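You operate a simulated robot arm through the tools that you are given. There is no shell and no other tool.

You run a simulated two-armed robot. Do the job below in one go: nothing can be reset, and whatever is moved stays where it is left.

## Task
Take the teal towel from the basin side of the work table and lay it out flat on the door side of the work table.

The check looks at the end state, three seconds after you hand in, the way a careful person would. Anything else that was tipped, shoved, dropped, spilled or broken makes it a failure. Flat cloth is picked up by pressing the open fingertips on it (5 to 10 N) and closing them slowly along it; thin cloth reads only 2 to 8 mm in the jaws.

## Robot
Two 6-joint arms with two-finger parallel grippers on one trunk, on a base that drives. Base frame: it is fixed to the floor where the robot stands at the start and does not move with it; the origin is under the middle of the robot, x ahead of it, y to its left, z up; the surface under the hand at the start is at about z = 780. Readings come in mm, rad, newtons and seconds.
The left shoulder is at the start at [-107, 177, 710], the right one opposite. With the tool pointing down near the work surface each hand reaches from about 100 to 680 mm from the robot's upright axis, wherever it stands, measured 20 degrees to its own side. Places, roughly: door side of the work table [1000, 100, 800]; teal towel [500, -200, 800]. Payload 1.57 kg a hand.
Tool frame (each hand has its own): the origin (TCP) lies between the finger pads and is the grasp point; the fingertips stand 30 mm ahead of it; z points along the fingers, y is the line along which they close. Largest opening 80 mm; finger width 17, thickness 12; the body of the gripper, 40 by 82 mm, starts 80 mm behind the TCP.
Orientation is that of the tool frame in the base frame, as a unit quaternion [x, y, z, w]. With the fingers straight down and closing along the base's y, the tool's x points along the base's -x, its y along +y and its z along -z.

## Interface
- The arms move only by the tool step_arm. It takes "left_moves", "right_moves" or both (then of equal length, played together; a hand with none holds still); each is a list of rows, each a list of 7 numbers: the shift along the tool's x, y, z in units of 20 mm (1.0 is 20 mm), then the turn, a rotation vector about the tool's x, y, z in units of 6 degrees (1.0 is 6 degrees), then the closure in counts, from 0 (fully open) to 255 (shut). In form: [[tx, ty, tz, wx, wy, wz, jaw], ...]. A call has 1 to 20 rows; each row shifts and turns the commanded pose from where the row before left it, along the tool's axes as they then stand. A call with a number of a shift or a turn outside -1 to 1 is refused whole. Each row takes 0.2 s and may step no farther than 50 mm and 0.15 rad from the row before; otherwise, or with a gripper value out of range, the whole call is refused. A pose out of reach is approached as far as the arm can. The call stops where the force on the tool passes 40 N (or 10 N more than at its start, if that is more) or the arm is blocked; 0.2 s more then pass. The fingers move at their own pace (about 72 mm/s each) and stop on an object; they squeeze with about 27 N. The grip force told is the motor's: it shows also when the fingers shut on nothing. Time passes only in rows, and 0.2 s behind the last, so rows that do not move let the fingers close. It gives the time, the measured TCP pose, the force on the tool (base axes), the opening and the grip force at its end, in the units of the frame above (readings bear some noise), with the torque about the TCP (base axes, N m) and any sound that the robot's microphone picked up.
- Cameras (640 x 400 px; columns grow to the right, rows downward): "scene" is now at [45.6, -33.8, 1433.1]; the picture's right is [-0.45, -0.89, 0.00], its down [-0.61, 0.31, -0.73] and it looks along [0.65, -0.33, -0.68] (base axes); focal length 265 px, centre (320, 200). "left" rides on the left gripper at [72, 7, -122] in its tool frame; the picture's right is [-0.09, 1.00, 0.00], its down [-0.84, -0.08, -0.54] and it looks along [-0.54, -0.05, 0.84] (tool axes); focal length 238 px, centre (320, 200). "right" rides on the right gripper at [72, -7, -122] in its tool frame; the picture's right is [0.09, 1.00, 0.00], its down [-0.84, 0.08, -0.54] and it looks along [-0.54, 0.05, 0.84] (tool axes); focal length 238 px, centre (320, 200). There is no depth. A picture from a camera that has moved, and an enlarged one, comes with that camera's place and axes in the base frame and with its lens. The place of the scene camera against the robot may be out by one fixed shift of up to 12 mm in any direction.
- capture(camera): a new picture of that camera. It takes no simulated time.
- lift_body(by): slides the trunk up (or, below 0, down) by that many mm; the arms and the scene camera ride with it, the base frame stays. It gives what a move gives, with no picture.
- drive_base(legs): drives the robot by 1 to 6 legs, each [ahead, left, turn to the left] in mm, mm and rad, along the robot's own axes; the way and the turn of a leg run together, so that a leg with both is an arc; at most 1500 mm and 3.142 rad a leg. The arms and the cameras ride along, it lands a little off, and it stops where it bumps. It gives what a move gives.
- aim_head(pan, tilt): turns the head with the scene camera to pan (to the left, within 2.496 rad either way) and tilt (down, from -0.506 to 1.204), counted from straight ahead of the robot. It gives what a move gives.
- inspect(camera, box): a new picture of the part [left, top, right, bottom] of that camera's present view, enlarged. It takes no simulated time.
- hand_in(): hands the job in; it is judged then, once.

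Places have to be worked out from the pictures, the camera data and where the tool is seen. Open the grippers and draw the arms clear of the work before you hand the job in, unless the task says otherwise.

The tools are called after "Emit:" by a JSON object that holds its "api" and its "payload". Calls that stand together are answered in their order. step_arm: Moves the arms, as the interface text tells. Its arguments: {"type":"object","properties":{"left_moves":{"type":"array"},"right_moves":{"type":"array"}},"required":[]} The other tools are called the same way: lift_body (by) slides the trunk up or down; drive_base (legs) drives the base; aim_head (pan, tilt) turns the head that bears the scene camera; capture (camera) takes a picture; inspect (camera, box) takes an enlarged picture of a part of a camera's view; hand_in () hands the job in.

At the start:

```text
clock: 0.0
left_tool_pos: [413.2, -11.9, 1061.8]
left_ee_rot: [0.0, 1.0, 0.0, 0.0]
left_ft_force: [-0.3, -0.2, -0.3]
left_moment: [0.0, 0.03, 0.01]
left_width: 80.1
left_grip_force: 0.0
right_tool_pos: [387.9, -422.4, 1087.2]
right_ee_rot: [0.0, 1.0, 0.0, 0.001]
right_ft_force: [-0.6, -0.5, 0.5]
right_moment: [0.02, 0.02, -0.02]
right_width: 79.9
right_grip_force: 0.0
trunk travel left (down, up): [-150.0, 178.0]
robot x, y, heading: [0.8, -1.6, 0.004]
head pan, tilt: [-0.469, 0.75]
```

scene: 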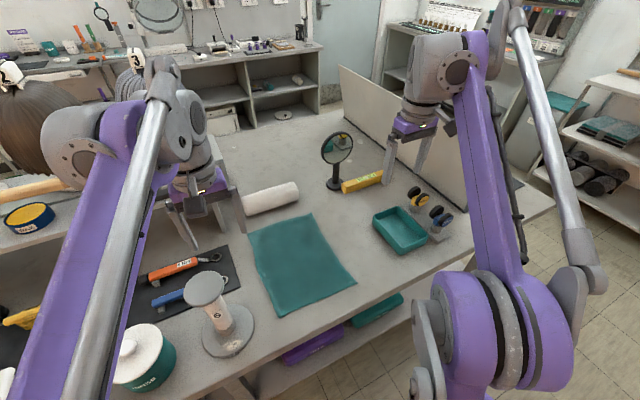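
right: 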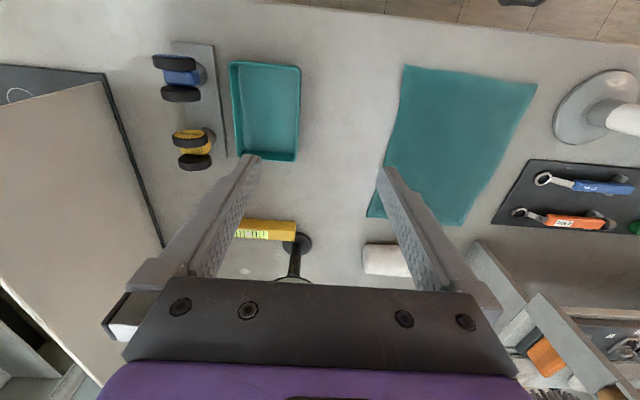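
left: 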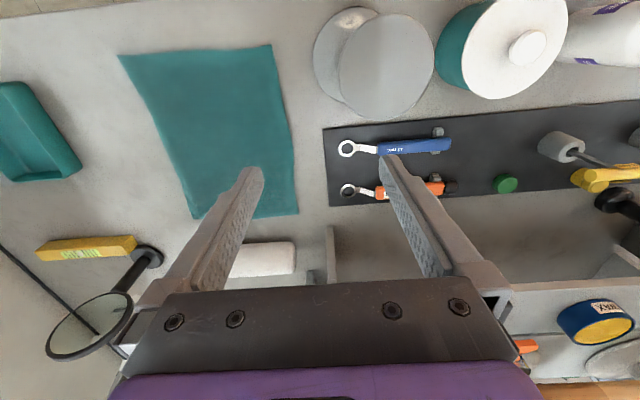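

I judge the towel lies flat with corners near [641,-74], [625,-293], [330,-290], [328,-87]. First I look around to find the door side of the table and any obstacles there.

Emit:
{"api": "aim_head", "payload": {"pan": 0.1, "tilt": 0.6}}

```text
clock: 1.0
left_tool_pos: [413.5, -11.1, 1063.8]
left_ee_rot: [0.0, 1.0, -0.001, -0.001]
left_ft_force: [0.0, 0.8, -0.1]
left_moment: [-0.01, 0.03, -0.05]
left_width: 80.0
left_grip_force: 0.1
right_tool_pos: [387.9, -422.1, 1087.3]
right_ee_rot: [0.0, 1.0, 0.001, 0.0]
right_ft_force: [0.1, -1.1, -0.5]
right_moment: [0.02, -0.02, 0.0]
right_width: 79.8
right_grip_force: 0.1
trunk travel left (down, up): [-150.0, 178.0]
robot x, y, heading: [-0.8, 0.5, 0.005]
head pan, tilt: [0.099, 0.6]
```

Next I take the scene picture from the new head direction.

Emit:
{"api": "capture", "payload": {"camera": "scene"}}

```text
taken
camera scene: at [59.6, 12.4, 1445.9], right [0.1, -1.0, 0.0], down [-0.56, -0.06, -0.82], along [0.82, 0.08, -0.57], focal length 265 px, centre (320, 200)
```

scene: 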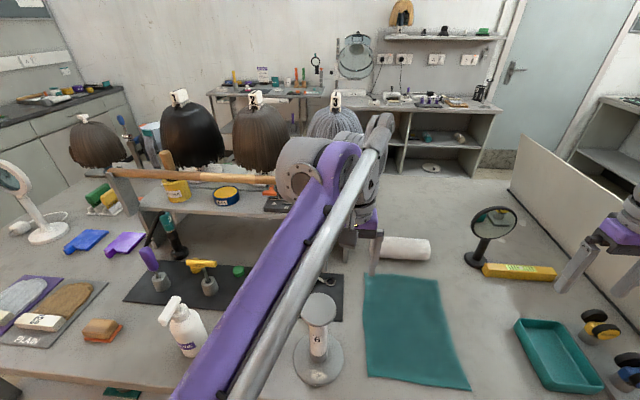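

The left arm hides the spot round [1000,100]. I look further right and left to learn the table's ends, the floor and the way round.

Emit:
{"api": "aim_head", "payload": {"pan": -0.9, "tilt": 0.5}}

Emit:
{"api": "capture", "payload": {"camera": "scene"}}

Emit:
{"api": "aim_head", "payload": {"pan": -1.9, "tilt": 0.5}}

Emit:
{"api": "capture", "payload": {"camera": "scene"}}

Emit:
{"api": "aim_head", "payload": {"pan": 0.9, "tilt": 0.5}}

Emit:
{"api": "capture", "payload": {"camera": "scene"}}

Emit:
{"api": "aim_head", "payload": {"pan": 1.9, "tilt": 0.5}}

Emit:
{"api": "capture", "payload": {"camera": "scene"}}

```text
clock: 2.2
left_tool_pos: [414.6, -12.1, 1062.3]
left_ee_rot: [0.0, 1.0, 0.0, 0.0]
left_ft_force: [0.3, 0.2, -0.5]
left_moment: [0.01, 0.0, 0.0]
left_width: 80.1
left_grip_force: 0.1
right_tool_pos: [387.6, -421.4, 1087.5]
right_ee_rot: [0.0, 1.0, 0.0, 0.0]
right_ft_force: [0.0, -0.7, 0.4]
right_moment: [0.0, 0.02, 0.02]
right_width: 80.2
right_grip_force: 0.1
trunk travel left (down, up): [-150.0, 178.0]
robot x, y, heading: [1.1, -1.1, 0.003]
head pan, tilt: [-0.901, 0.499]
```

```text
taken
camera scene: at [28.2, -67.6, 1455.0], right [-0.78, -0.62, 0.0], down [-0.3, 0.38, -0.88], along [0.55, -0.69, -0.48], focal length 265 px, centre (320, 200)
```

scene: 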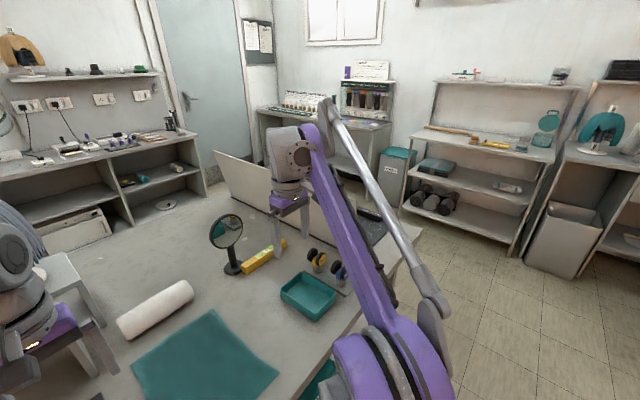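

```text
clock: 3.5
left_tool_pos: [413.8, -11.9, 1062.6]
left_ee_rot: [0.0, 1.0, 0.0, 0.001]
left_ft_force: [0.0, -0.1, 0.8]
left_moment: [0.01, 0.01, 0.02]
left_width: 80.2
left_grip_force: 0.1
right_tool_pos: [386.6, -422.4, 1087.3]
right_ee_rot: [0.0, 1.0, 0.0, 0.001]
right_ft_force: [0.0, 0.0, 0.3]
right_moment: [0.01, 0.0, 0.02]
right_width: 79.8
right_grip_force: 0.1
trunk travel left (down, up): [-150.0, 178.0]
robot x, y, heading: [2.3, -0.1, -0.001]
head pan, tilt: [-1.901, 0.499]
```

```text
taken
camera scene: at [-57.7, -82.4, 1455.0], right [-0.95, 0.32, 0.0], down [0.15, 0.45, -0.88], along [-0.28, -0.83, -0.48], focal length 265 px, centre (320, 200)
```

scene: 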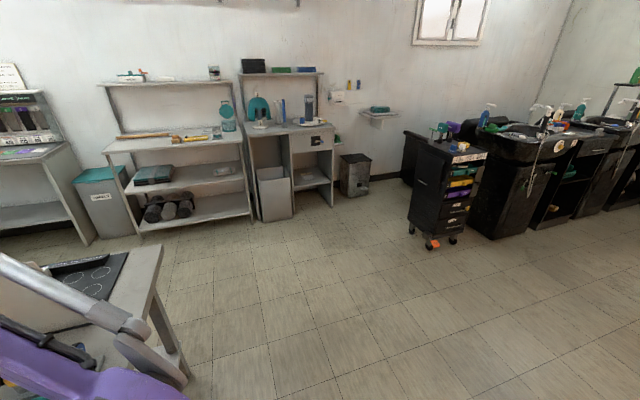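

```text
clock: 6.0
left_tool_pos: [413.7, -11.7, 1061.8]
left_ee_rot: [0.0, 1.0, 0.0, 0.0]
left_ft_force: [-0.4, 0.3, -0.1]
left_moment: [0.01, -0.01, 0.02]
left_width: 80.3
left_grip_force: 0.1
right_tool_pos: [386.8, -422.5, 1087.5]
right_ee_rot: [0.0, 1.0, 0.001, 0.0]
right_ft_force: [0.1, 0.0, -0.1]
right_moment: [0.06, 0.02, 0.01]
right_width: 80.0
right_grip_force: 0.0
trunk travel left (down, up): [-150.0, 178.0]
robot x, y, heading: [-0.6, 0.2, 0.002]
head pan, tilt: [0.901, 0.499]
```

```text
taken
camera scene: at [28.2, 75.0, 1455.0], right [0.78, -0.62, 0.0], down [-0.3, -0.38, -0.88], along [0.55, 0.69, -0.48], focal length 265 px, centre (320, 200)
```

scene: 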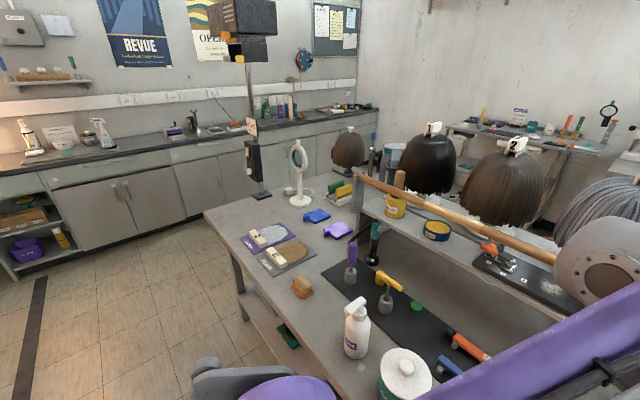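

```text
clock: 7.3
left_tool_pos: [414.9, -10.7, 1062.1]
left_ee_rot: [0.0, 1.0, -0.001, 0.0]
left_ft_force: [0.7, 0.0, 0.4]
left_moment: [-0.02, 0.01, -0.01]
left_width: 80.0
left_grip_force: 0.2
right_tool_pos: [386.8, -423.0, 1088.8]
right_ee_rot: [0.0, 1.0, 0.0, 0.0]
right_ft_force: [-0.1, -0.4, 0.6]
right_moment: [-0.01, -0.01, 0.02]
right_width: 79.8
right_grip_force: 0.2
trunk travel left (down, up): [-150.0, 178.0]
robot x, y, heading: [-3.2, 0.6, -0.002]
head pan, tilt: [1.901, 0.499]
```

```text
taken
camera scene: at [-57.7, 89.8, 1455.0], right [0.95, 0.32, 0.0], down [0.15, -0.45, -0.88], along [-0.28, 0.83, -0.48], focal length 265 px, centre (320, 200)
```

scene: 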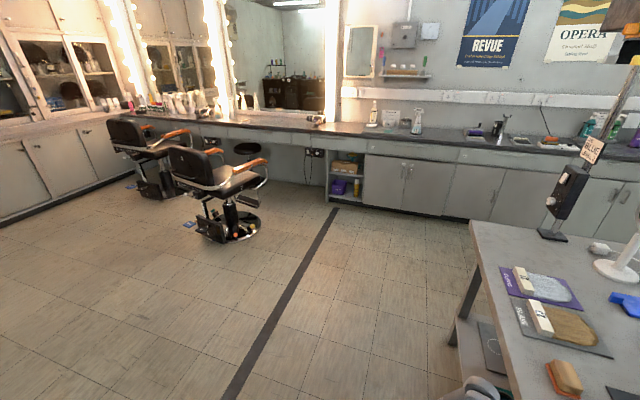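

The basins are behind on the right, the door is ahead, so the "door side" is the far half of the table (x about 1000). The table spans about x 275–1250 and y -1080–1290, so I will pick the towel here and drive round the right end. First I shift the robot right so that it stands straight in front of the towel.

Emit:
{"api": "drive_base", "payload": {"legs": [[0, -190, 0]]}}

Emit:
{"api": "aim_head", "payload": {"pan": 0.0, "tilt": 0.9}}

Emit:
{"api": "capture", "payload": {"camera": "scene"}}

Emit:
{"api": "capture", "payload": {"camera": "left"}}

Emit:
{"api": "capture", "payload": {"camera": "right"}}

```text
clock: 9.5
left_tool_pos: [413.3, -197.0, 1062.4]
left_ee_rot: [-0.002, 1.0, 0.0, 0.0]
left_ft_force: [-0.6, -1.0, 0.2]
left_moment: [0.0, 0.01, 0.02]
left_width: 79.9
left_grip_force: 0.0
right_tool_pos: [389.3, -608.4, 1087.3]
right_ee_rot: [-0.002, 1.0, -0.001, 0.0]
right_ft_force: [-0.9, 0.5, -0.3]
right_moment: [0.02, -0.03, 0.06]
right_width: 80.3
right_grip_force: 0.0
trunk travel left (down, up): [-150.0, 178.0]
robot x, y, heading: [1.9, -184.9, 0.005]
head pan, tilt: [1.901, 0.499]
```

```text
clock: 11.4
left_tool_pos: [413.3, -196.5, 1062.4]
left_ee_rot: [-0.003, 1.0, 0.0, 0.001]
left_ft_force: [0.3, -0.8, -0.4]
left_moment: [0.03, 0.0, 0.0]
left_width: 79.6
left_grip_force: 0.0
right_tool_pos: [388.0, -608.5, 1087.5]
right_ee_rot: [-0.001, 1.0, 0.0, 0.0]
right_ft_force: [0.6, 0.2, -0.4]
right_moment: [0.03, -0.01, -0.01]
right_width: 80.0
right_grip_force: 0.1
trunk travel left (down, up): [-150.0, 178.0]
robot x, y, heading: [1.2, -186.7, 0.0]
head pan, tilt: [0.0, 0.901]
```

```text
taken
camera scene: at [47.4, -182.6, 1421.2], right [0.0, -1.0, 0.0], down [-0.78, 0.0, -0.62], along [0.62, 0.0, -0.78], focal length 265 px, centre (320, 200)
```

scene: 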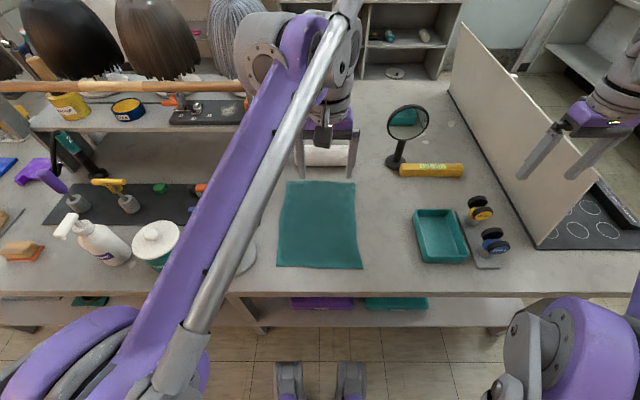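

```text
taken
camera left: at [342.6, -190.1, 1182.2], right [0.09, 1.0, 0.0], down [0.84, -0.08, 0.54], along [0.54, -0.05, -0.84], focal length 238 px, centre (320, 200)
```

left: 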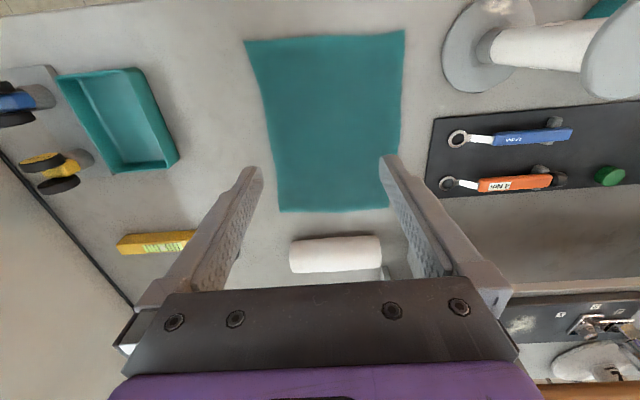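

```text
taken
camera right: at [314.6, -615.0, 1208.5], right [-0.09, 1.0, 0.0], down [0.84, 0.08, 0.54], along [0.54, 0.05, -0.84], focal length 238 px, centre (320, 200)
```

right: 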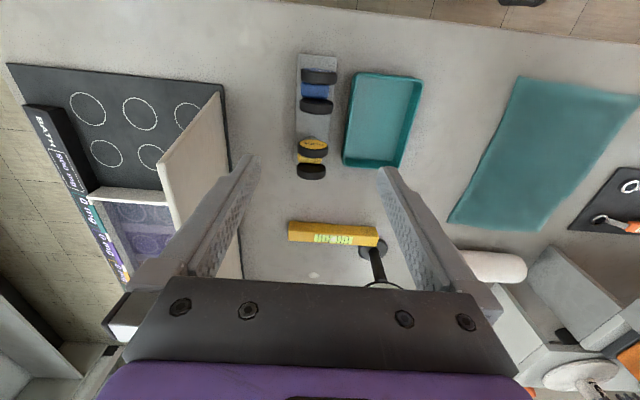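

From the left wrist camera I place the towel corners at about [325,-295], [333,-72], [633,-76], [623,-296], with the round stand's foot starting near y=-18. I bring both hands over the near edge's two corners, still high, with jaws at about 50 mm.

Emit:
{"api": "step_arm", "payload": {"left_moves": [[0.18, 0.256, 0.283, 0, 0, 0, 96], [0.18, 0.256, 0.283, 0, 0, 0, 96], [0.18, 0.256, 0.283, 0, 0, 0, 96], [0.18, 0.256, 0.283, 0, 0, 0, 96], [0.18, 0.256, 0.283, 0, 0, 0, 96], [0.18, 0.256, 0.283, 0, 0, 0, 96], [0.18, 0.256, 0.283, 0, 0, 0, 96], [0.18, 0.256, 0.283, 0, 0, 0, 96], [0.18, 0.256, 0.283, 0, 0, 0, 96], [0.18, 0.256, 0.283, 0, 0, 0, 96], [0.18, 0.256, 0.283, 0, 0, 0, 96], [0.18, 0.256, 0.283, 0, 0, 0, 96], [0.18, 0.256, 0.283, 0, 0, 0, 96], [0.18, 0.256, 0.283, 0, 0, 0, 96], [0.18, 0.256, 0.283, 0, 0, 0, 96], [0.18, 0.256, 0.283, 0, 0, 0, 96], [0.18, 0.256, 0.283, 0, 0, 0, 96], [0.18, 0.256, 0.283, 0, 0, 0, 96]], "right_moves": [[0.119, 0.953, 0.353, 0, 0, 0, 96], [0.119, 0.953, 0.353, 0, 0, 0, 96], [0.119, 0.953, 0.353, 0, 0, 0, 96], [0.119, 0.953, 0.353, 0, 0, 0, 96], [0.119, 0.953, 0.353, 0, 0, 0, 96], [0.119, 0.953, 0.353, 0, 0, 0, 96], [0.119, 0.953, 0.353, 0, 0, 0, 96], [0.119, 0.953, 0.353, 0, 0, 0, 96], [0.119, 0.953, 0.353, 0, 0, 0, 96], [0.119, 0.953, 0.353, 0, 0, 0, 96], [0.119, 0.953, 0.353, 0, 0, 0, 96], [0.119, 0.953, 0.353, 0, 0, 0, 96], [0.119, 0.953, 0.353, 0, 0, 0, 96], [0.119, 0.953, 0.353, 0, 0, 0, 96], [0.119, 0.953, 0.353, 0, 0, 0, 96], [0.119, 0.953, 0.353, 0, 0, 0, 96], [0.119, 0.953, 0.353, 0, 0, 0, 96], [0.119, 0.953, 0.353, 0, 0, 0, 96]]}}

Emit:
{"api": "capture", "payload": {"camera": "scene"}}

Emit:
{"api": "capture", "payload": {"camera": "left"}}

Emit:
{"api": "capture", "payload": {"camera": "right"}}

```text
clock: 15.2
left_tool_pos: [347.9, -105.6, 960.8]
left_ee_rot: [-0.002, 1.0, 0.0, 0.0]
left_ft_force: [0.1, 0.6, 0.0]
left_moment: [-0.01, -0.01, 0.0]
left_width: 49.8
left_grip_force: 0.2
right_tool_pos: [343.6, -264.5, 958.2]
right_ee_rot: [-0.001, 1.0, 0.0, 0.0]
right_ft_force: [0.2, -0.5, 0.4]
right_moment: [0.0, -0.01, 0.0]
right_width: 50.2
right_grip_force: 0.1
trunk travel left (down, up): [-150.0, 178.0]
robot x, y, heading: [-3.9, -186.4, -0.0]
head pan, tilt: [0.0, 0.901]
```

```text
taken
camera scene: at [47.4, -182.3, 1421.1], right [0.0, -1.0, 0.0], down [-0.78, 0.0, -0.62], along [0.62, 0.0, -0.78], focal length 265 px, centre (320, 200)
```

scene: 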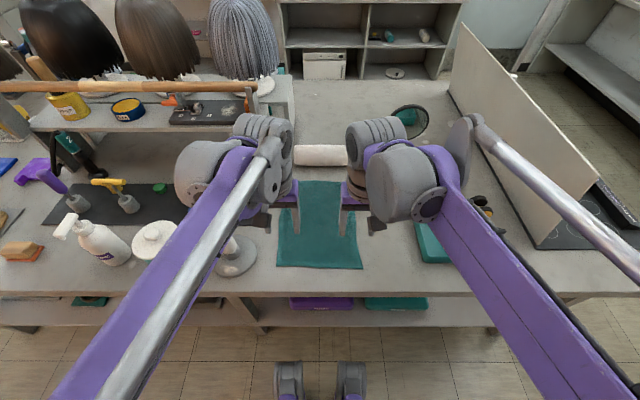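

```text
taken
camera left: at [275.8, -98.5, 1080.0], right [0.09, 1.0, 0.0], down [0.84, -0.07, 0.54], along [0.54, -0.05, -0.84], focal length 238 px, centre (320, 200)
```

left: 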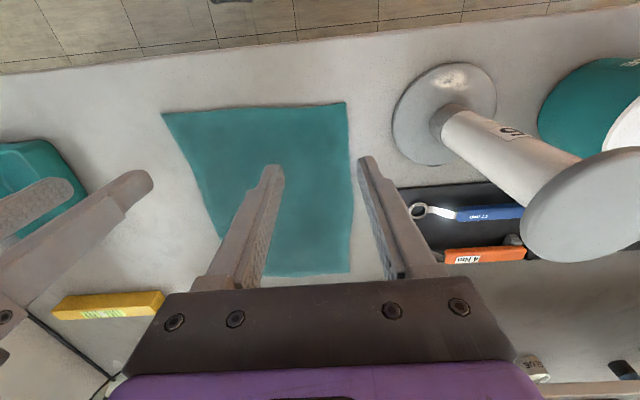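

```text
taken
camera right: at [270.4, -270.7, 1078.5], right [-0.09, 1.0, 0.0], down [0.84, 0.08, 0.54], along [0.54, 0.05, -0.84], focal length 238 px, centre (320, 200)
```

right: 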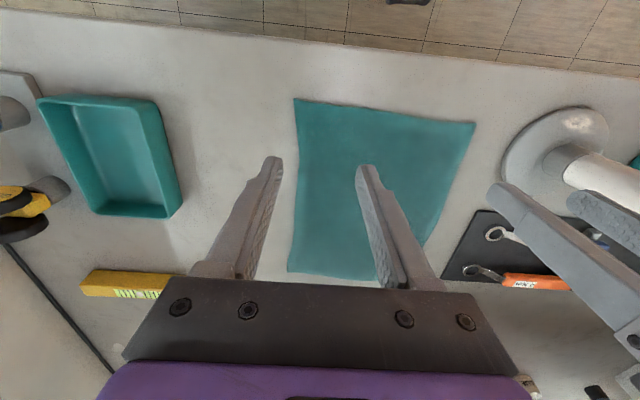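

Corners check out at [333,-76] and [325,-296]. Before descending I check how close the left wrist joint will come to the tall round stand, so I enlarge that part.

Emit:
{"api": "inspect", "payload": {"camera": "scene", "box": [140, 90, 460, 290]}}

```text
2.00 times, centred on (300, 190) of scene
camera zoom: at [47.4, -182.3, 1421.1], right [0.0, -1.0, 0.0], down [-0.78, 0.0, -0.62], along [0.62, 0.0, -0.78], focal length 530 px, centre (360, 220)
```

zoom: 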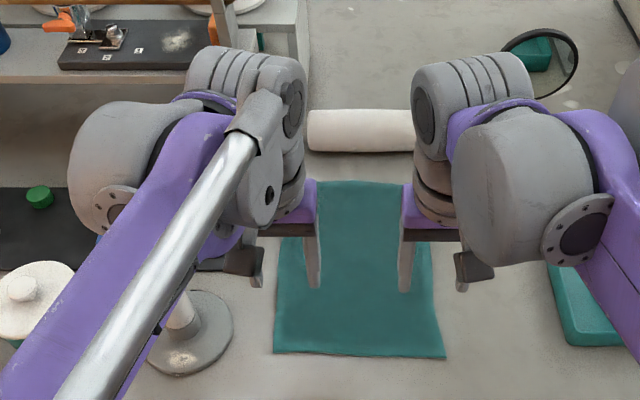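

The stand's top disc is hidden under the left forearm in this view. I turn the head to the left to look at that spot from a different point.

Emit:
{"api": "aim_head", "payload": {"pan": 0.8, "tilt": 0.9}}

Emit:
{"api": "capture", "payload": {"camera": "scene"}}

Emit:
{"api": "aim_head", "payload": {"pan": -0.6, "tilt": 0.7}}

Emit:
{"api": "capture", "payload": {"camera": "scene"}}

```text
clock: 16.3
left_tool_pos: [348.0, -105.2, 959.5]
left_ee_rot: [-0.002, 1.0, 0.0, 0.0]
left_ft_force: [0.0, 0.5, 0.8]
left_moment: [0.01, -0.01, -0.01]
left_width: 50.0
left_grip_force: 0.0
right_tool_pos: [343.8, -264.5, 956.4]
right_ee_rot: [-0.001, 1.0, -0.001, 0.0]
right_ft_force: [0.5, 0.2, -1.6]
right_moment: [-0.01, 0.01, 0.03]
right_width: 50.0
right_grip_force: 0.1
trunk travel left (down, up): [-150.0, 178.0]
robot x, y, heading: [0.0, -188.8, 0.001]
head pan, tilt: [0.799, 0.901]
```

```text
taken
camera scene: at [24.5, -128.6, 1421.1], right [0.72, -0.7, 0.0], down [-0.55, -0.56, -0.62], along [0.43, 0.45, -0.78], focal length 265 px, centre (320, 200)
```

scene: 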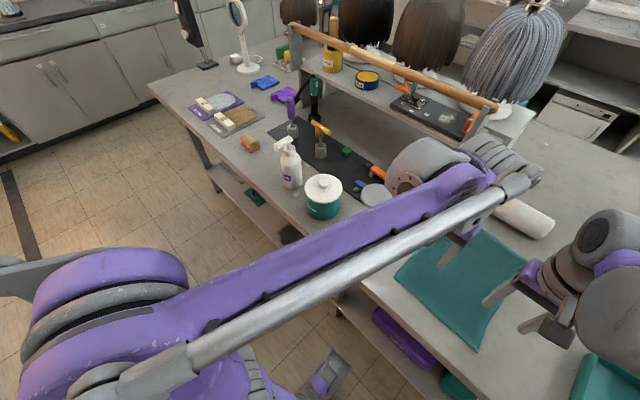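

```text
clock: 17.9
left_tool_pos: [346.6, -105.5, 959.9]
left_ee_rot: [-0.002, 1.0, 0.001, 0.0]
left_ft_force: [-0.1, -0.5, 0.4]
left_moment: [-0.02, -0.02, 0.0]
left_width: 49.8
left_grip_force: 0.0
right_tool_pos: [344.3, -264.1, 958.4]
right_ee_rot: [-0.002, 1.0, 0.0, 0.001]
right_ft_force: [0.3, 0.8, -0.4]
right_moment: [0.03, 0.01, 0.0]
right_width: 49.9
right_grip_force: 0.2
trunk travel left (down, up): [-150.0, 178.0]
robot x, y, heading: [2.4, -185.8, 0.003]
head pan, tilt: [-0.6, 0.7]
```

```text
taken
camera scene: at [42.2, -230.6, 1437.3], right [-0.56, -0.83, 0.0], down [-0.53, 0.36, -0.76], along [0.63, -0.43, -0.64], focal length 265 px, centre (320, 200)
```

scene: 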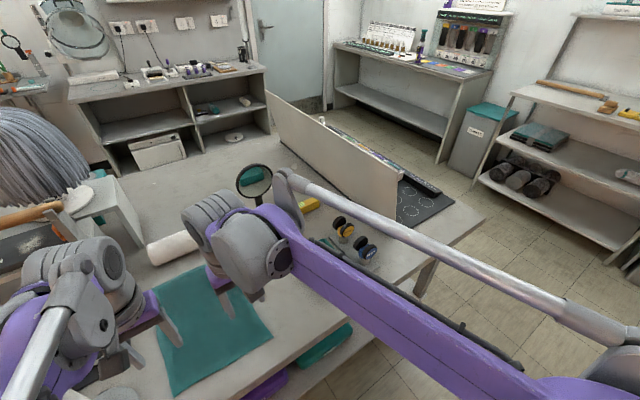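

Triangulating the two head views puts the left wrist housing at about [245,-60,1220], so it will stay about 150 mm from the stand and above it. I lower both hands to just above the cloth with jaws at 44 mm.

Emit:
{"api": "step_arm", "payload": {"left_moves": [[0, -0.0225, 0.72, 0, 0, 0, 115], [0, -0.0225, 0.72, 0, 0, 0, 115], [0, -0.0225, 0.72, 0, 0, 0, 115], [0, -0.0225, 0.72, 0, 0, 0, 115], [0, -0.0225, 0.72, 0, 0, 0, 115], [0, -0.0225, 0.72, 0, 0, 0, 115], [0, -0.0225, 0.72, 0, 0, 0, 115], [0, -0.0225, 0.72, 0, 0, 0, 115], [0, -0.0225, 0.72, 0, 0, 0, 115], [0, -0.0225, 0.72, 0, 0, 0, 115]], "right_moves": [[0, 0.0215, 0.71, 0, 0, 0, 115], [0, 0.0215, 0.71, 0, 0, 0, 115], [0, 0.0215, 0.71, 0, 0, 0, 115], [0, 0.0215, 0.71, 0, 0, 0, 115], [0, 0.0215, 0.71, 0, 0, 0, 115], [0, 0.0215, 0.71, 0, 0, 0, 115], [0, 0.0215, 0.71, 0, 0, 0, 115], [0, 0.0215, 0.71, 0, 0, 0, 115], [0, 0.0215, 0.71, 0, 0, 0, 115], [0, 0.0215, 0.71, 0, 0, 0, 115]]}}

Emit:
{"api": "capture", "payload": {"camera": "left"}}

Emit:
{"api": "capture", "payload": {"camera": "right"}}

```text
clock: 20.1
left_tool_pos: [351.0, -109.5, 814.7]
left_ee_rot: [-0.002, 1.0, 0.0, 0.0]
left_ft_force: [-0.9, 0.7, 0.5]
left_moment: [0.03, 0.03, 0.02]
left_width: 43.9
left_grip_force: 0.1
right_tool_pos: [344.4, -257.7, 816.8]
right_ee_rot: [-0.003, 1.0, 0.001, 0.001]
right_ft_force: [-0.6, 0.0, -0.1]
right_moment: [-0.01, 0.05, 0.01]
right_width: 44.0
right_grip_force: 0.1
trunk travel left (down, up): [-150.0, 178.0]
robot x, y, heading: [2.0, -187.8, 0.002]
head pan, tilt: [-0.6, 0.7]
```

```text
taken
camera left: at [278.4, -103.2, 935.1], right [0.09, 1.0, 0.0], down [0.84, -0.08, 0.54], along [0.54, -0.05, -0.84], focal length 238 px, centre (320, 200)
```

left: 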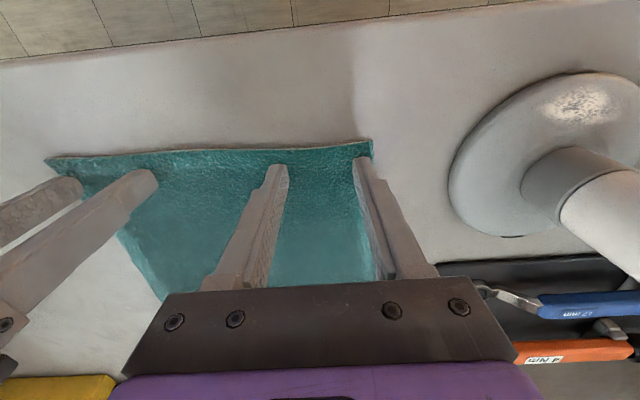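

```text
taken
camera right: at [271.3, -265.9, 937.8], right [-0.1, 1.0, 0.0], down [0.84, 0.08, 0.54], along [0.54, 0.05, -0.84], focal length 238 px, centre (320, 200)
```

right: 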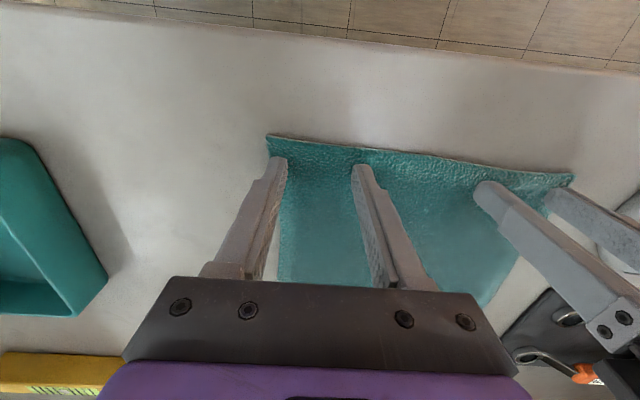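

Both hands sit over the corners with the outer fingertips just inside the side edges. I nudge the left hand 4 mm inward and go down in small steps until I feel the table.

Emit:
{"api": "step_arm", "payload": {"left_moves": [[0, -0.1, 0.05, 0, 0, 0, 115], [0, -0.1, 0.05, 0, 0, 0, 115], [0, 0, 0.05, 0, 0, 0, 115], [0, 0, 0, 0, 0, 0, 115]], "right_moves": [[0, 0, 0.05, 0, 0, 0, 115], [0, 0, 0.05, 0, 0, 0, 115], [0, 0, 0.05, 0, 0, 0, 115], [0, 0, 0, 0, 0, 0, 115]]}}

```text
clock: 21.1
left_tool_pos: [348.2, -112.9, 813.1]
left_ee_rot: [-0.001, 1.0, 0.0, 0.001]
left_ft_force: [3.6, 4.3, 24.7]
left_moment: [0.09, -0.17, -0.01]
left_width: 43.5
left_grip_force: 0.1
right_tool_pos: [343.3, -259.8, 814.3]
right_ee_rot: [-0.002, 1.0, 0.0, 0.0]
right_ft_force: [0.5, 0.2, 0.6]
right_moment: [0.01, 0.0, -0.02]
right_width: 43.9
right_grip_force: 0.0
trunk travel left (down, up): [-150.0, 178.0]
robot x, y, heading: [-1.3, -186.1, 0.005]
head pan, tilt: [-0.6, 0.7]
```

The left tips now press 25 N, too hard, and the right ones do not touch yet. I raise the left by 1 mm and lower the right by 1 mm.

Emit:
{"api": "step_arm", "payload": {"left_moves": [[0, 0, -0.05, 0, 0, 0, 115], [0, 0, 0, 0, 0, 0, 115]], "right_moves": [[0, 0, 0.05, 0, 0, 0, 115], [0, 0, 0, 0, 0, 0, 115]]}}

```text
clock: 21.7
left_tool_pos: [348.2, -113.5, 811.7]
left_ee_rot: [0.0, 1.0, 0.0, -0.001]
left_ft_force: [2.9, 1.0, 12.2]
left_moment: [0.06, -0.08, -0.01]
left_width: 43.8
left_grip_force: 0.3
right_tool_pos: [343.4, -260.4, 812.9]
right_ee_rot: [-0.002, 1.0, 0.0, 0.0]
right_ft_force: [-0.2, 2.5, 7.3]
right_moment: [0.08, -0.01, 0.03]
right_width: 43.7
right_grip_force: 0.0
trunk travel left (down, up): [-150.0, 178.0]
robot x, y, heading: [0.8, -189.7, 0.005]
head pan, tilt: [-0.6, 0.7]
```

Now left reads 12 N and right 7 N. I ease the left a touch and close both slowly by about 3 mm per row, checking force partway.

Emit:
{"api": "step_arm", "payload": {"left_moves": [[0, 0, -0.015, 0, 0, 0, 122], [0, 0, 0, 0, 0, 0, 130], [0, 0, 0, 0, 0, 0, 138], [0, 0, 0, 0, 0, 0, 146], [0, 0, 0, 0, 0, 0, 154]], "right_moves": [[0, 0, 0, 0, 0, 0, 122], [0, 0, 0, 0, 0, 0, 130], [0, 0, 0, 0, 0, 0, 138], [0, 0, 0, 0, 0, 0, 146], [0, 0, 0, 0, 0, 0, 154]]}}

Emit:
{"api": "capture", "payload": {"camera": "left"}}

Emit:
{"api": "capture", "payload": {"camera": "right"}}

```text
clock: 22.9
left_tool_pos: [347.3, -113.4, 813.3]
left_ee_rot: [0.0, 1.0, -0.001, 0.0]
left_ft_force: [-1.8, -1.9, 5.4]
left_moment: [-0.04, 0.04, 0.02]
left_width: 32.4
left_grip_force: 0.4
right_tool_pos: [344.6, -259.3, 811.3]
right_ee_rot: [-0.002, 1.0, 0.0, 0.0]
right_ft_force: [-0.4, 2.4, 9.0]
right_moment: [0.07, 0.01, 0.0]
right_width: 32.5
right_grip_force: 0.4
trunk travel left (down, up): [-150.0, 178.0]
robot x, y, heading: [-0.7, -182.6, 0.003]
head pan, tilt: [-0.6, 0.7]
```

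```text
taken
camera left: at [276.7, -106.9, 933.4], right [0.09, 1.0, 0.0], down [0.84, -0.07, 0.54], along [0.54, -0.05, -0.84], focal length 238 px, centre (320, 200)
```

left: 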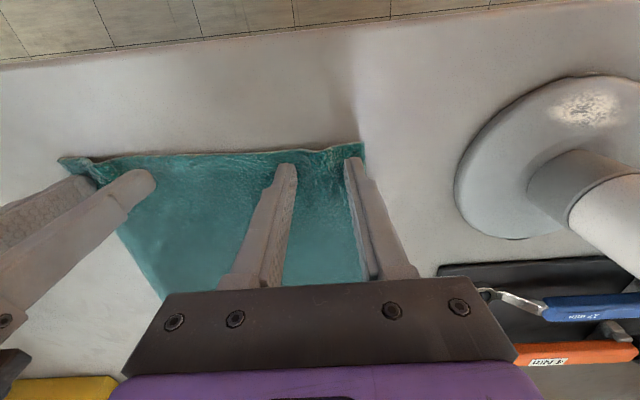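

```text
taken
camera right: at [270.2, -266.9, 934.2], right [-0.1, 1.0, 0.0], down [0.84, 0.08, 0.54], along [0.54, 0.05, -0.84], focal length 238 px, centre (320, 200)
```

right: 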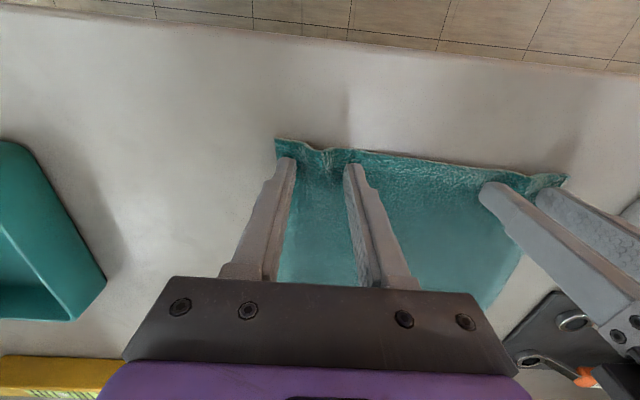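

The cloth is bunching into a fold between each pair of fingers and forces are 5 and 9 N. I keep closing slowly at about the same pressure.

Emit:
{"api": "step_arm", "payload": {"left_moves": [[0, 0, 0.008, 0, 0, 0, 162], [0, 0, 0, 0, 0, 0, 170], [0, 0, 0, 0, 0, 0, 178], [0, 0, 0, 0, 0, 0, 186], [0, 0, 0, 0, 0, 0, 194], [0, 0, 0, 0, 0, 0, 202]], "right_moves": [[0, 0, 0, 0, 0, 0, 162], [0, 0, 0, 0, 0, 0, 170], [0, 0, 0, 0, 0, 0, 178], [0, 0, 0, 0, 0, 0, 186], [0, 0, 0, 0, 0, 0, 194], [0, 0, 0, 0, 0, 0, 202]]}}

Emit:
{"api": "capture", "payload": {"camera": "left"}}

Emit:
{"api": "capture", "payload": {"camera": "right"}}

```text
clock: 24.3
left_tool_pos: [348.9, -113.8, 813.5]
left_ee_rot: [-0.001, 1.0, 0.001, 0.0]
left_ft_force: [0.9, -2.1, 4.3]
left_moment: [-0.04, 0.02, 0.01]
left_width: 17.0
left_grip_force: 0.6
right_tool_pos: [344.5, -259.3, 813.1]
right_ee_rot: [-0.002, 1.0, 0.0, -0.001]
right_ft_force: [-0.5, 2.2, 7.6]
right_moment: [0.05, 0.01, -0.02]
right_width: 17.4
right_grip_force: 0.6
trunk travel left (down, up): [-150.0, 178.0]
robot x, y, heading: [0.6, -185.2, 0.004]
head pan, tilt: [-0.6, 0.7]
```

```text
taken
camera left: at [276.6, -106.6, 933.4], right [0.09, 1.0, 0.0], down [0.84, -0.08, 0.54], along [0.54, -0.05, -0.84], focal length 238 px, centre (320, 200)
```

left: 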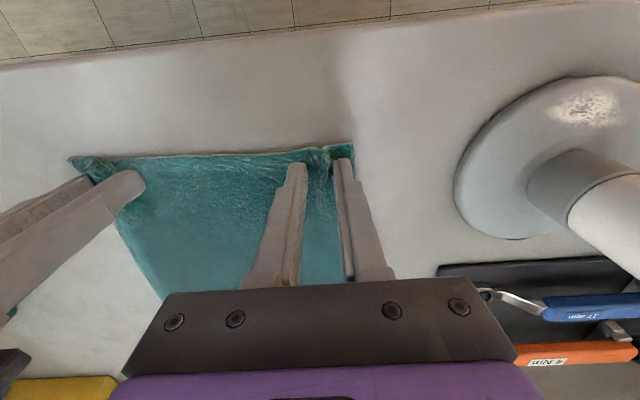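

```text
taken
camera right: at [270.2, -267.0, 934.2], right [-0.09, 1.0, 0.0], down [0.84, 0.08, 0.54], along [0.54, 0.05, -0.84], focal length 238 px, centre (320, 200)
```

right: 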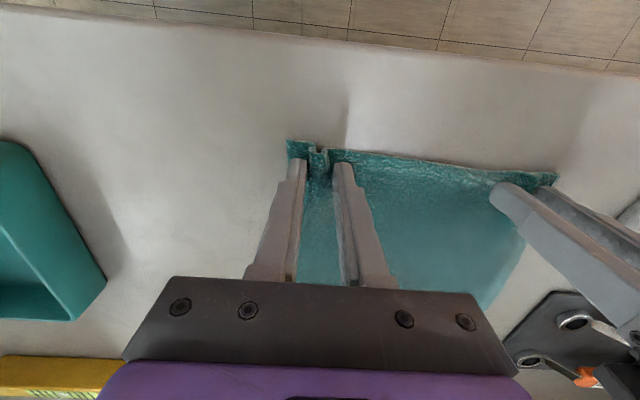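

The folds stand between the fingers. I press the left slightly more and close all the way.

Emit:
{"api": "step_arm", "payload": {"left_moves": [[0, 0, 0.01, 0, 0, 0, 210], [0, 0, 0, 0, 0, 0, 218], [0, 0, 0, 0, 0, 0, 226], [0, 0, 0, 0, 0, 0, 236], [0, 0, 0, 0, 0, 0, 246], [0, 0, 0, 0, 0, 0, 255], [0, 0, 0, 0, 0, 0, 255], [0, 0, 0, 0, 0, 0, 255]], "right_moves": [[0, 0, 0, 0, 0, 0, 210], [0, 0, 0, 0, 0, 0, 218], [0, 0, 0, 0, 0, 0, 226], [0, 0, 0, 0, 0, 0, 236], [0, 0, 0, 0, 0, 0, 246], [0, 0, 0, 0, 0, 0, 255], [0, 0, 0, 0, 0, 0, 255], [0, 0, 0, 0, 0, 0, 255]]}}

Emit:
{"api": "capture", "payload": {"camera": "left"}}

Emit:
{"api": "capture", "payload": {"camera": "right"}}

```text
clock: 26.1
left_tool_pos: [349.0, -113.1, 813.7]
left_ee_rot: [-0.001, 1.0, 0.0, -0.001]
left_ft_force: [0.3, -5.6, 4.1]
left_moment: [-0.21, 0.0, 0.02]
left_width: 4.0
left_grip_force: 24.9
right_tool_pos: [343.5, -259.6, 811.5]
right_ee_rot: [-0.001, 1.0, 0.0, 0.0]
right_ft_force: [0.1, 5.4, 8.1]
right_moment: [0.17, 0.02, 0.02]
right_width: 6.1
right_grip_force: 26.4
trunk travel left (down, up): [-150.0, 178.0]
robot x, y, heading: [-3.3, -188.5, 0.0]
head pan, tilt: [-0.6, 0.7]
```

```text
taken
camera left: at [277.0, -106.6, 933.3], right [0.09, 1.0, 0.0], down [0.84, -0.07, 0.54], along [0.54, -0.05, -0.84], focal length 238 px, centre (320, 200)
```

left: 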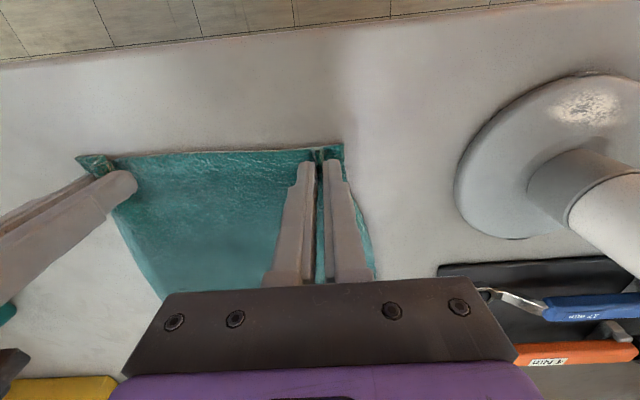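

```text
taken
camera right: at [270.2, -266.9, 934.2], right [-0.1, 1.0, 0.0], down [0.84, 0.08, 0.54], along [0.54, 0.05, -0.84], focal length 238 px, centre (320, 200)
```

right: 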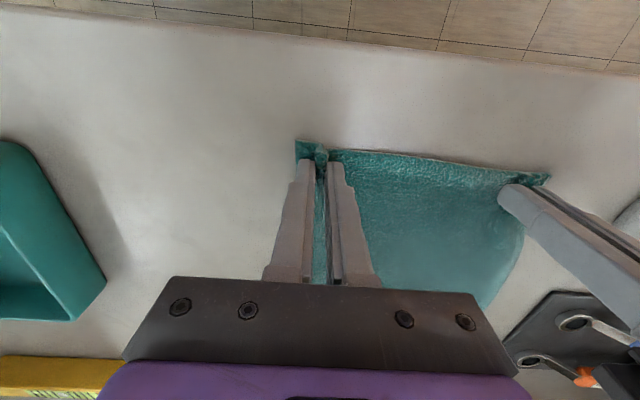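

Jaws read 4.0 and 6.1 mm with 25 N grip, so both hold cloth. I lift slowly by 60 mm and look.

Emit:
{"api": "step_arm", "payload": {"left_moves": [[0, 0, -0.15, 0, 0, 0, 255], [0, 0, -0.25, 0, 0, 0, 255], [0, 0, -0.3, 0, 0, 0, 255], [0, 0, -0.3, 0, 0, 0, 255], [0, 0, -0.4, 0, 0, 0, 255], [0, 0, -0.4, 0, 0, 0, 255], [0, 0, -0.4, 0, 0, 0, 255], [0, 0, -0.4, 0, 0, 0, 255], [0, 0, -0.4, 0, 0, 0, 255]], "right_moves": [[0, 0, -0.15, 0, 0, 0, 255], [0, 0, -0.25, 0, 0, 0, 255], [0, 0, -0.3, 0, 0, 0, 255], [0, 0, -0.3, 0, 0, 0, 255], [0, 0, -0.4, 0, 0, 0, 255], [0, 0, -0.4, 0, 0, 0, 255], [0, 0, -0.4, 0, 0, 0, 255], [0, 0, -0.4, 0, 0, 0, 255], [0, 0, -0.4, 0, 0, 0, 255]]}}

Emit:
{"api": "capture", "payload": {"camera": "left"}}

Emit:
{"api": "capture", "payload": {"camera": "right"}}

```text
clock: 28.1
left_tool_pos: [347.5, -112.4, 873.4]
left_ee_rot: [-0.002, 1.0, -0.001, 0.0]
left_ft_force: [0.8, -7.0, -0.5]
left_moment: [-0.23, 0.03, 0.01]
left_width: 3.9
left_grip_force: 24.6
right_tool_pos: [343.0, -260.2, 873.5]
right_ee_rot: [-0.002, 1.0, 0.0, 0.0]
right_ft_force: [1.2, 7.1, -0.3]
right_moment: [0.23, 0.02, 0.05]
right_width: 5.7
right_grip_force: 25.8
trunk travel left (down, up): [-150.0, 178.0]
robot x, y, heading: [-0.6, -185.4, 0.006]
head pan, tilt: [-0.6, 0.7]
```

```text
taken
camera left: at [276.7, -106.6, 993.2], right [0.09, 1.0, 0.0], down [0.84, -0.07, 0.54], along [0.54, -0.05, -0.84], focal length 238 px, centre (320, 200)
```

left: 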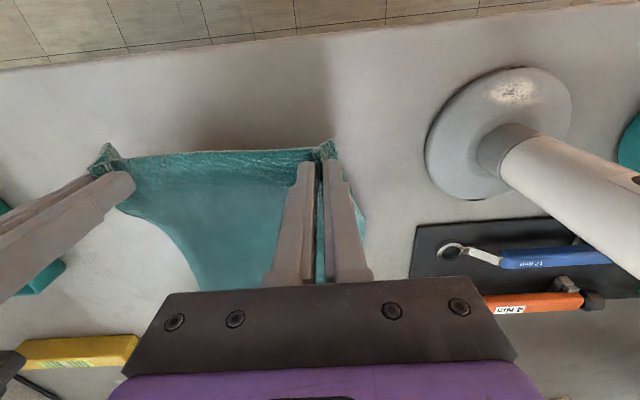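

```text
taken
camera right: at [269.9, -267.7, 994.6], right [-0.1, 1.0, 0.0], down [0.84, 0.08, 0.54], along [0.54, 0.05, -0.84], focal length 238 px, centre (320, 200)
```

right: 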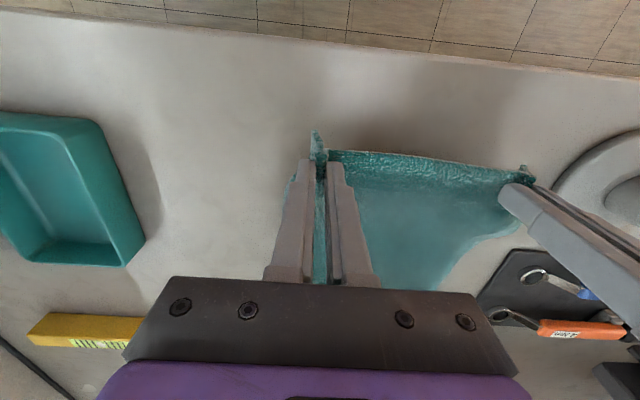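

The towel lifts cleanly with both corners held; the 7 N sideways pull says it is taut, so I bring the hands 2 mm each closer and continue lifting by 180 mm.

Emit:
{"api": "step_arm", "payload": {"left_moves": [[0, -0.05, -0.6, 0, 0, 0, 255], [0, -0.05, -0.6, 0, 0, 0, 255], [0, 0, -0.6, 0, 0, 0, 255], [0, 0, -0.6, 0, 0, 0, 255], [0, 0, -0.6, 0, 0, 0, 255], [0, 0, -0.6, 0, 0, 0, 255], [0, 0, -0.6, 0, 0, 0, 255], [0, 0, -0.6, 0, 0, 0, 255], [0, 0, -0.6, 0, 0, 0, 255], [0, 0, -0.6, 0, 0, 0, 255], [0, 0, -0.6, 0, 0, 0, 255], [0, 0, -0.6, 0, 0, 0, 255], [0, 0, -0.6, 0, 0, 0, 255], [0, 0, -0.6, 0, 0, 0, 255], [0, 0, -0.6, 0, 0, 0, 255]], "right_moves": [[0, 0.05, -0.6, 0, 0, 0, 255], [0, 0.05, -0.6, 0, 0, 0, 255], [0, 0, -0.6, 0, 0, 0, 255], [0, 0, -0.6, 0, 0, 0, 255], [0, 0, -0.6, 0, 0, 0, 255], [0, 0, -0.6, 0, 0, 0, 255], [0, 0, -0.6, 0, 0, 0, 255], [0, 0, -0.6, 0, 0, 0, 255], [0, 0, -0.6, 0, 0, 0, 255], [0, 0, -0.6, 0, 0, 0, 255], [0, 0, -0.6, 0, 0, 0, 255], [0, 0, -0.6, 0, 0, 0, 255], [0, 0, -0.6, 0, 0, 0, 255], [0, 0, -0.6, 0, 0, 0, 255], [0, 0, -0.6, 0, 0, 0, 255]]}}

Emit:
{"api": "aim_head", "payload": {"pan": 0.0, "tilt": 0.8}}

Emit:
{"api": "capture", "payload": {"camera": "scene"}}

```text
clock: 31.3
left_tool_pos: [349.4, -115.3, 1054.0]
left_ee_rot: [-0.002, 1.0, 0.0, 0.0]
left_ft_force: [0.0, -2.2, 0.3]
left_moment: [-0.06, 0.01, -0.04]
left_width: 3.5
left_grip_force: 24.8
right_tool_pos: [341.8, -258.1, 1054.9]
right_ee_rot: [-0.001, 1.0, -0.001, -0.001]
right_ft_force: [0.4, 2.0, 0.8]
right_moment: [0.04, -0.01, 0.02]
right_width: 5.7
right_grip_force: 25.8
trunk travel left (down, up): [-150.0, 178.0]
robot x, y, heading: [3.0, -186.1, 0.001]
head pan, tilt: [-0.6, 0.7]
```

```text
clock: 32.3
left_tool_pos: [348.5, -114.4, 1053.9]
left_ee_rot: [-0.002, 1.0, 0.0, 0.0]
left_ft_force: [-0.7, -1.7, 0.3]
left_moment: [-0.09, -0.01, 0.01]
left_width: 3.8
left_grip_force: 24.9
right_tool_pos: [343.2, -257.1, 1054.6]
right_ee_rot: [-0.002, 1.0, 0.0, 0.0]
right_ft_force: [0.6, 2.1, -0.7]
right_moment: [0.05, -0.02, 0.03]
right_width: 5.6
right_grip_force: 25.4
trunk travel left (down, up): [-150.0, 178.0]
robot x, y, heading: [-2.9, -188.0, 0.001]
head pan, tilt: [0.0, 0.799]
```

```text
taken
camera scene: at [52.6, -182.7, 1429.1], right [0.0, -1.0, 0.0], down [-0.72, 0.0, -0.7], along [0.7, 0.0, -0.72], focal length 265 px, centre (320, 200)
```

scene: 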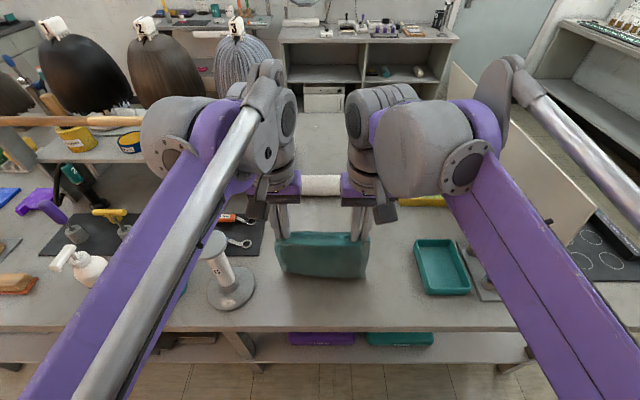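

The towel hangs clear from both hands, no slip. I raise the trunk by 150 mm so its lower edge clears everything on the table.

Emit:
{"api": "lift_body", "payload": {"by": 150}}

Emit:
{"api": "capture", "payload": {"camera": "scene"}}

```text
clock: 34.0
left_tool_pos: [348.1, -113.6, 1203.8]
left_ee_rot: [-0.002, 1.0, 0.0, 0.001]
left_ft_force: [-0.1, -2.2, -0.4]
left_moment: [-0.05, 0.0, -0.01]
left_width: 3.9
left_grip_force: 24.8
right_tool_pos: [343.1, -258.4, 1202.7]
right_ee_rot: [-0.001, 1.0, 0.0, 0.001]
right_ft_force: [-0.1, 2.1, -1.3]
right_moment: [0.06, -0.03, 0.04]
right_width: 5.6
right_grip_force: 26.0
trunk travel left (down, up): [-300.0, 28.0]
robot x, y, heading: [2.1, -189.2, 0.004]
head pan, tilt: [0.0, 0.799]
```

```text
taken
camera scene: at [42.5, -182.6, 1581.9], right [0.0, -1.0, 0.0], down [-0.72, 0.0, -0.7], along [0.7, 0.0, -0.72], focal length 265 px, centre (320, 200)
```

scene: 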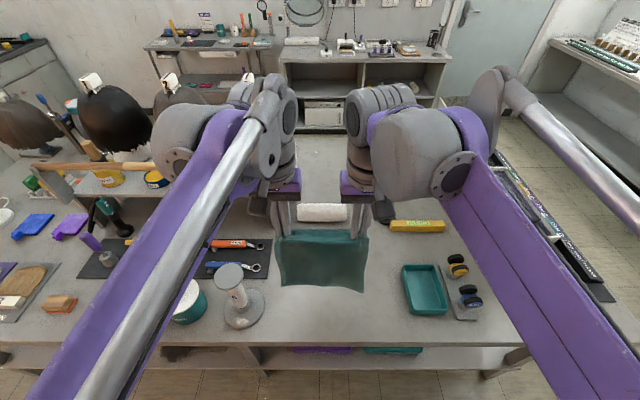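

All clear of the table. I back off 450 mm, then slide right along the table to y about -1650, and look again before passing the table's end.

Emit:
{"api": "drive_base", "payload": {"legs": [[-450, 0, 0], [0, -1000, 0]]}}

Emit:
{"api": "aim_head", "payload": {"pan": 0.0, "tilt": 0.5}}

Emit:
{"api": "capture", "payload": {"camera": "scene"}}

Emit:
{"api": "aim_head", "payload": {"pan": -0.8, "tilt": 0.6}}

Emit:
{"api": "capture", "payload": {"camera": "scene"}}

```text
clock: 45.6
left_tool_pos: [-99.2, -1141.0, 1203.5]
left_ee_rot: [0.002, 1.0, 0.0, -0.001]
left_ft_force: [0.0, -1.4, -0.4]
left_moment: [-0.1, -0.03, 0.0]
left_width: 3.6
left_grip_force: 25.2
right_tool_pos: [-103.9, -1283.8, 1203.0]
right_ee_rot: [0.002, 1.0, 0.0, 0.0]
right_ft_force: [-0.4, 2.2, 0.2]
right_moment: [0.06, 0.03, 0.02]
right_width: 5.5
right_grip_force: 25.5
trunk travel left (down, up): [-300.0, 28.0]
robot x, y, heading: [-448.1, -1208.3, -0.003]
head pan, tilt: [0.0, 0.799]
```

```text
clock: 46.4
left_tool_pos: [-99.3, -1141.0, 1202.0]
left_ee_rot: [0.001, 1.0, -0.001, 0.0]
left_ft_force: [0.5, -1.0, 0.1]
left_moment: [-0.02, 0.04, 0.02]
left_width: 3.7
left_grip_force: 24.6
right_tool_pos: [-104.2, -1284.0, 1203.0]
right_ee_rot: [0.001, 1.0, 0.001, 0.0]
right_ft_force: [0.1, 0.8, 0.0]
right_moment: [0.01, 0.02, 0.05]
right_width: 5.6
right_grip_force: 25.5
trunk travel left (down, up): [-300.0, 28.0]
robot x, y, heading: [-450.3, -1211.7, -0.004]
head pan, tilt: [0.0, 0.499]
```

```text
taken
camera scene: at [-394.4, -1206.9, 1607.9], right [0.0, -1.0, 0.0], down [-0.48, 0.0, -0.88], along [0.88, 0.0, -0.48], focal length 265 px, centre (320, 200)
```

scene: 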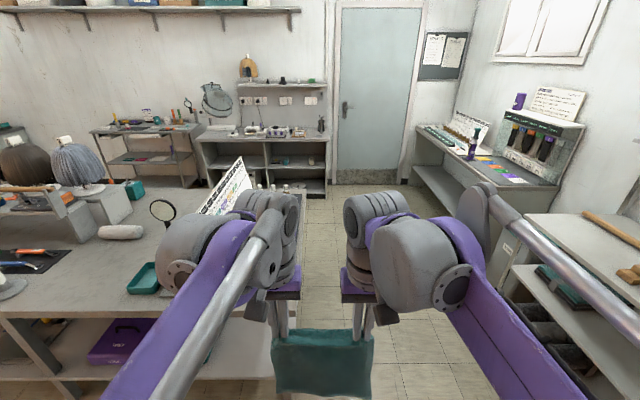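

```text
clock: 47.5
left_tool_pos: [-99.5, -1142.1, 1204.1]
left_ee_rot: [0.001, 1.0, 0.0, 0.0]
left_ft_force: [-0.1, -1.4, 0.0]
left_moment: [-0.03, 0.01, 0.02]
left_width: 4.0
left_grip_force: 24.2
right_tool_pos: [-104.7, -1284.2, 1203.3]
right_ee_rot: [0.002, 1.0, 0.0, 0.0]
right_ft_force: [0.3, 2.8, -0.4]
right_moment: [0.03, 0.03, 0.01]
right_width: 5.5
right_grip_force: 25.3
trunk travel left (down, up): [-300.0, 28.0]
robot x, y, heading: [-451.1, -1209.9, -0.003]
head pan, tilt: [-0.799, 0.6]
```

```text
taken
camera scene: at [-423.9, -1270.1, 1598.9], right [-0.72, -0.69, 0.0], down [-0.39, 0.41, -0.83], along [0.57, -0.59, -0.56], focal length 265 px, centre (320, 200)
```

scene: 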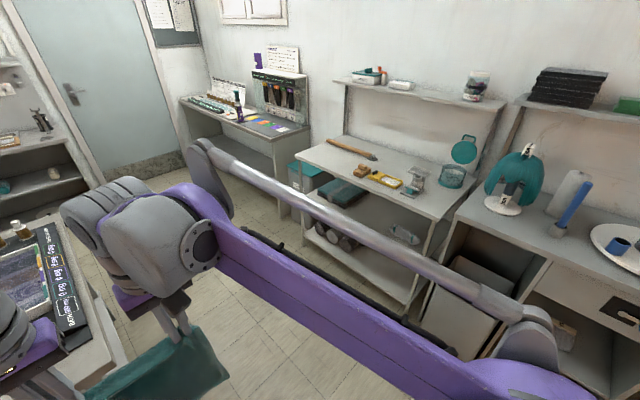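

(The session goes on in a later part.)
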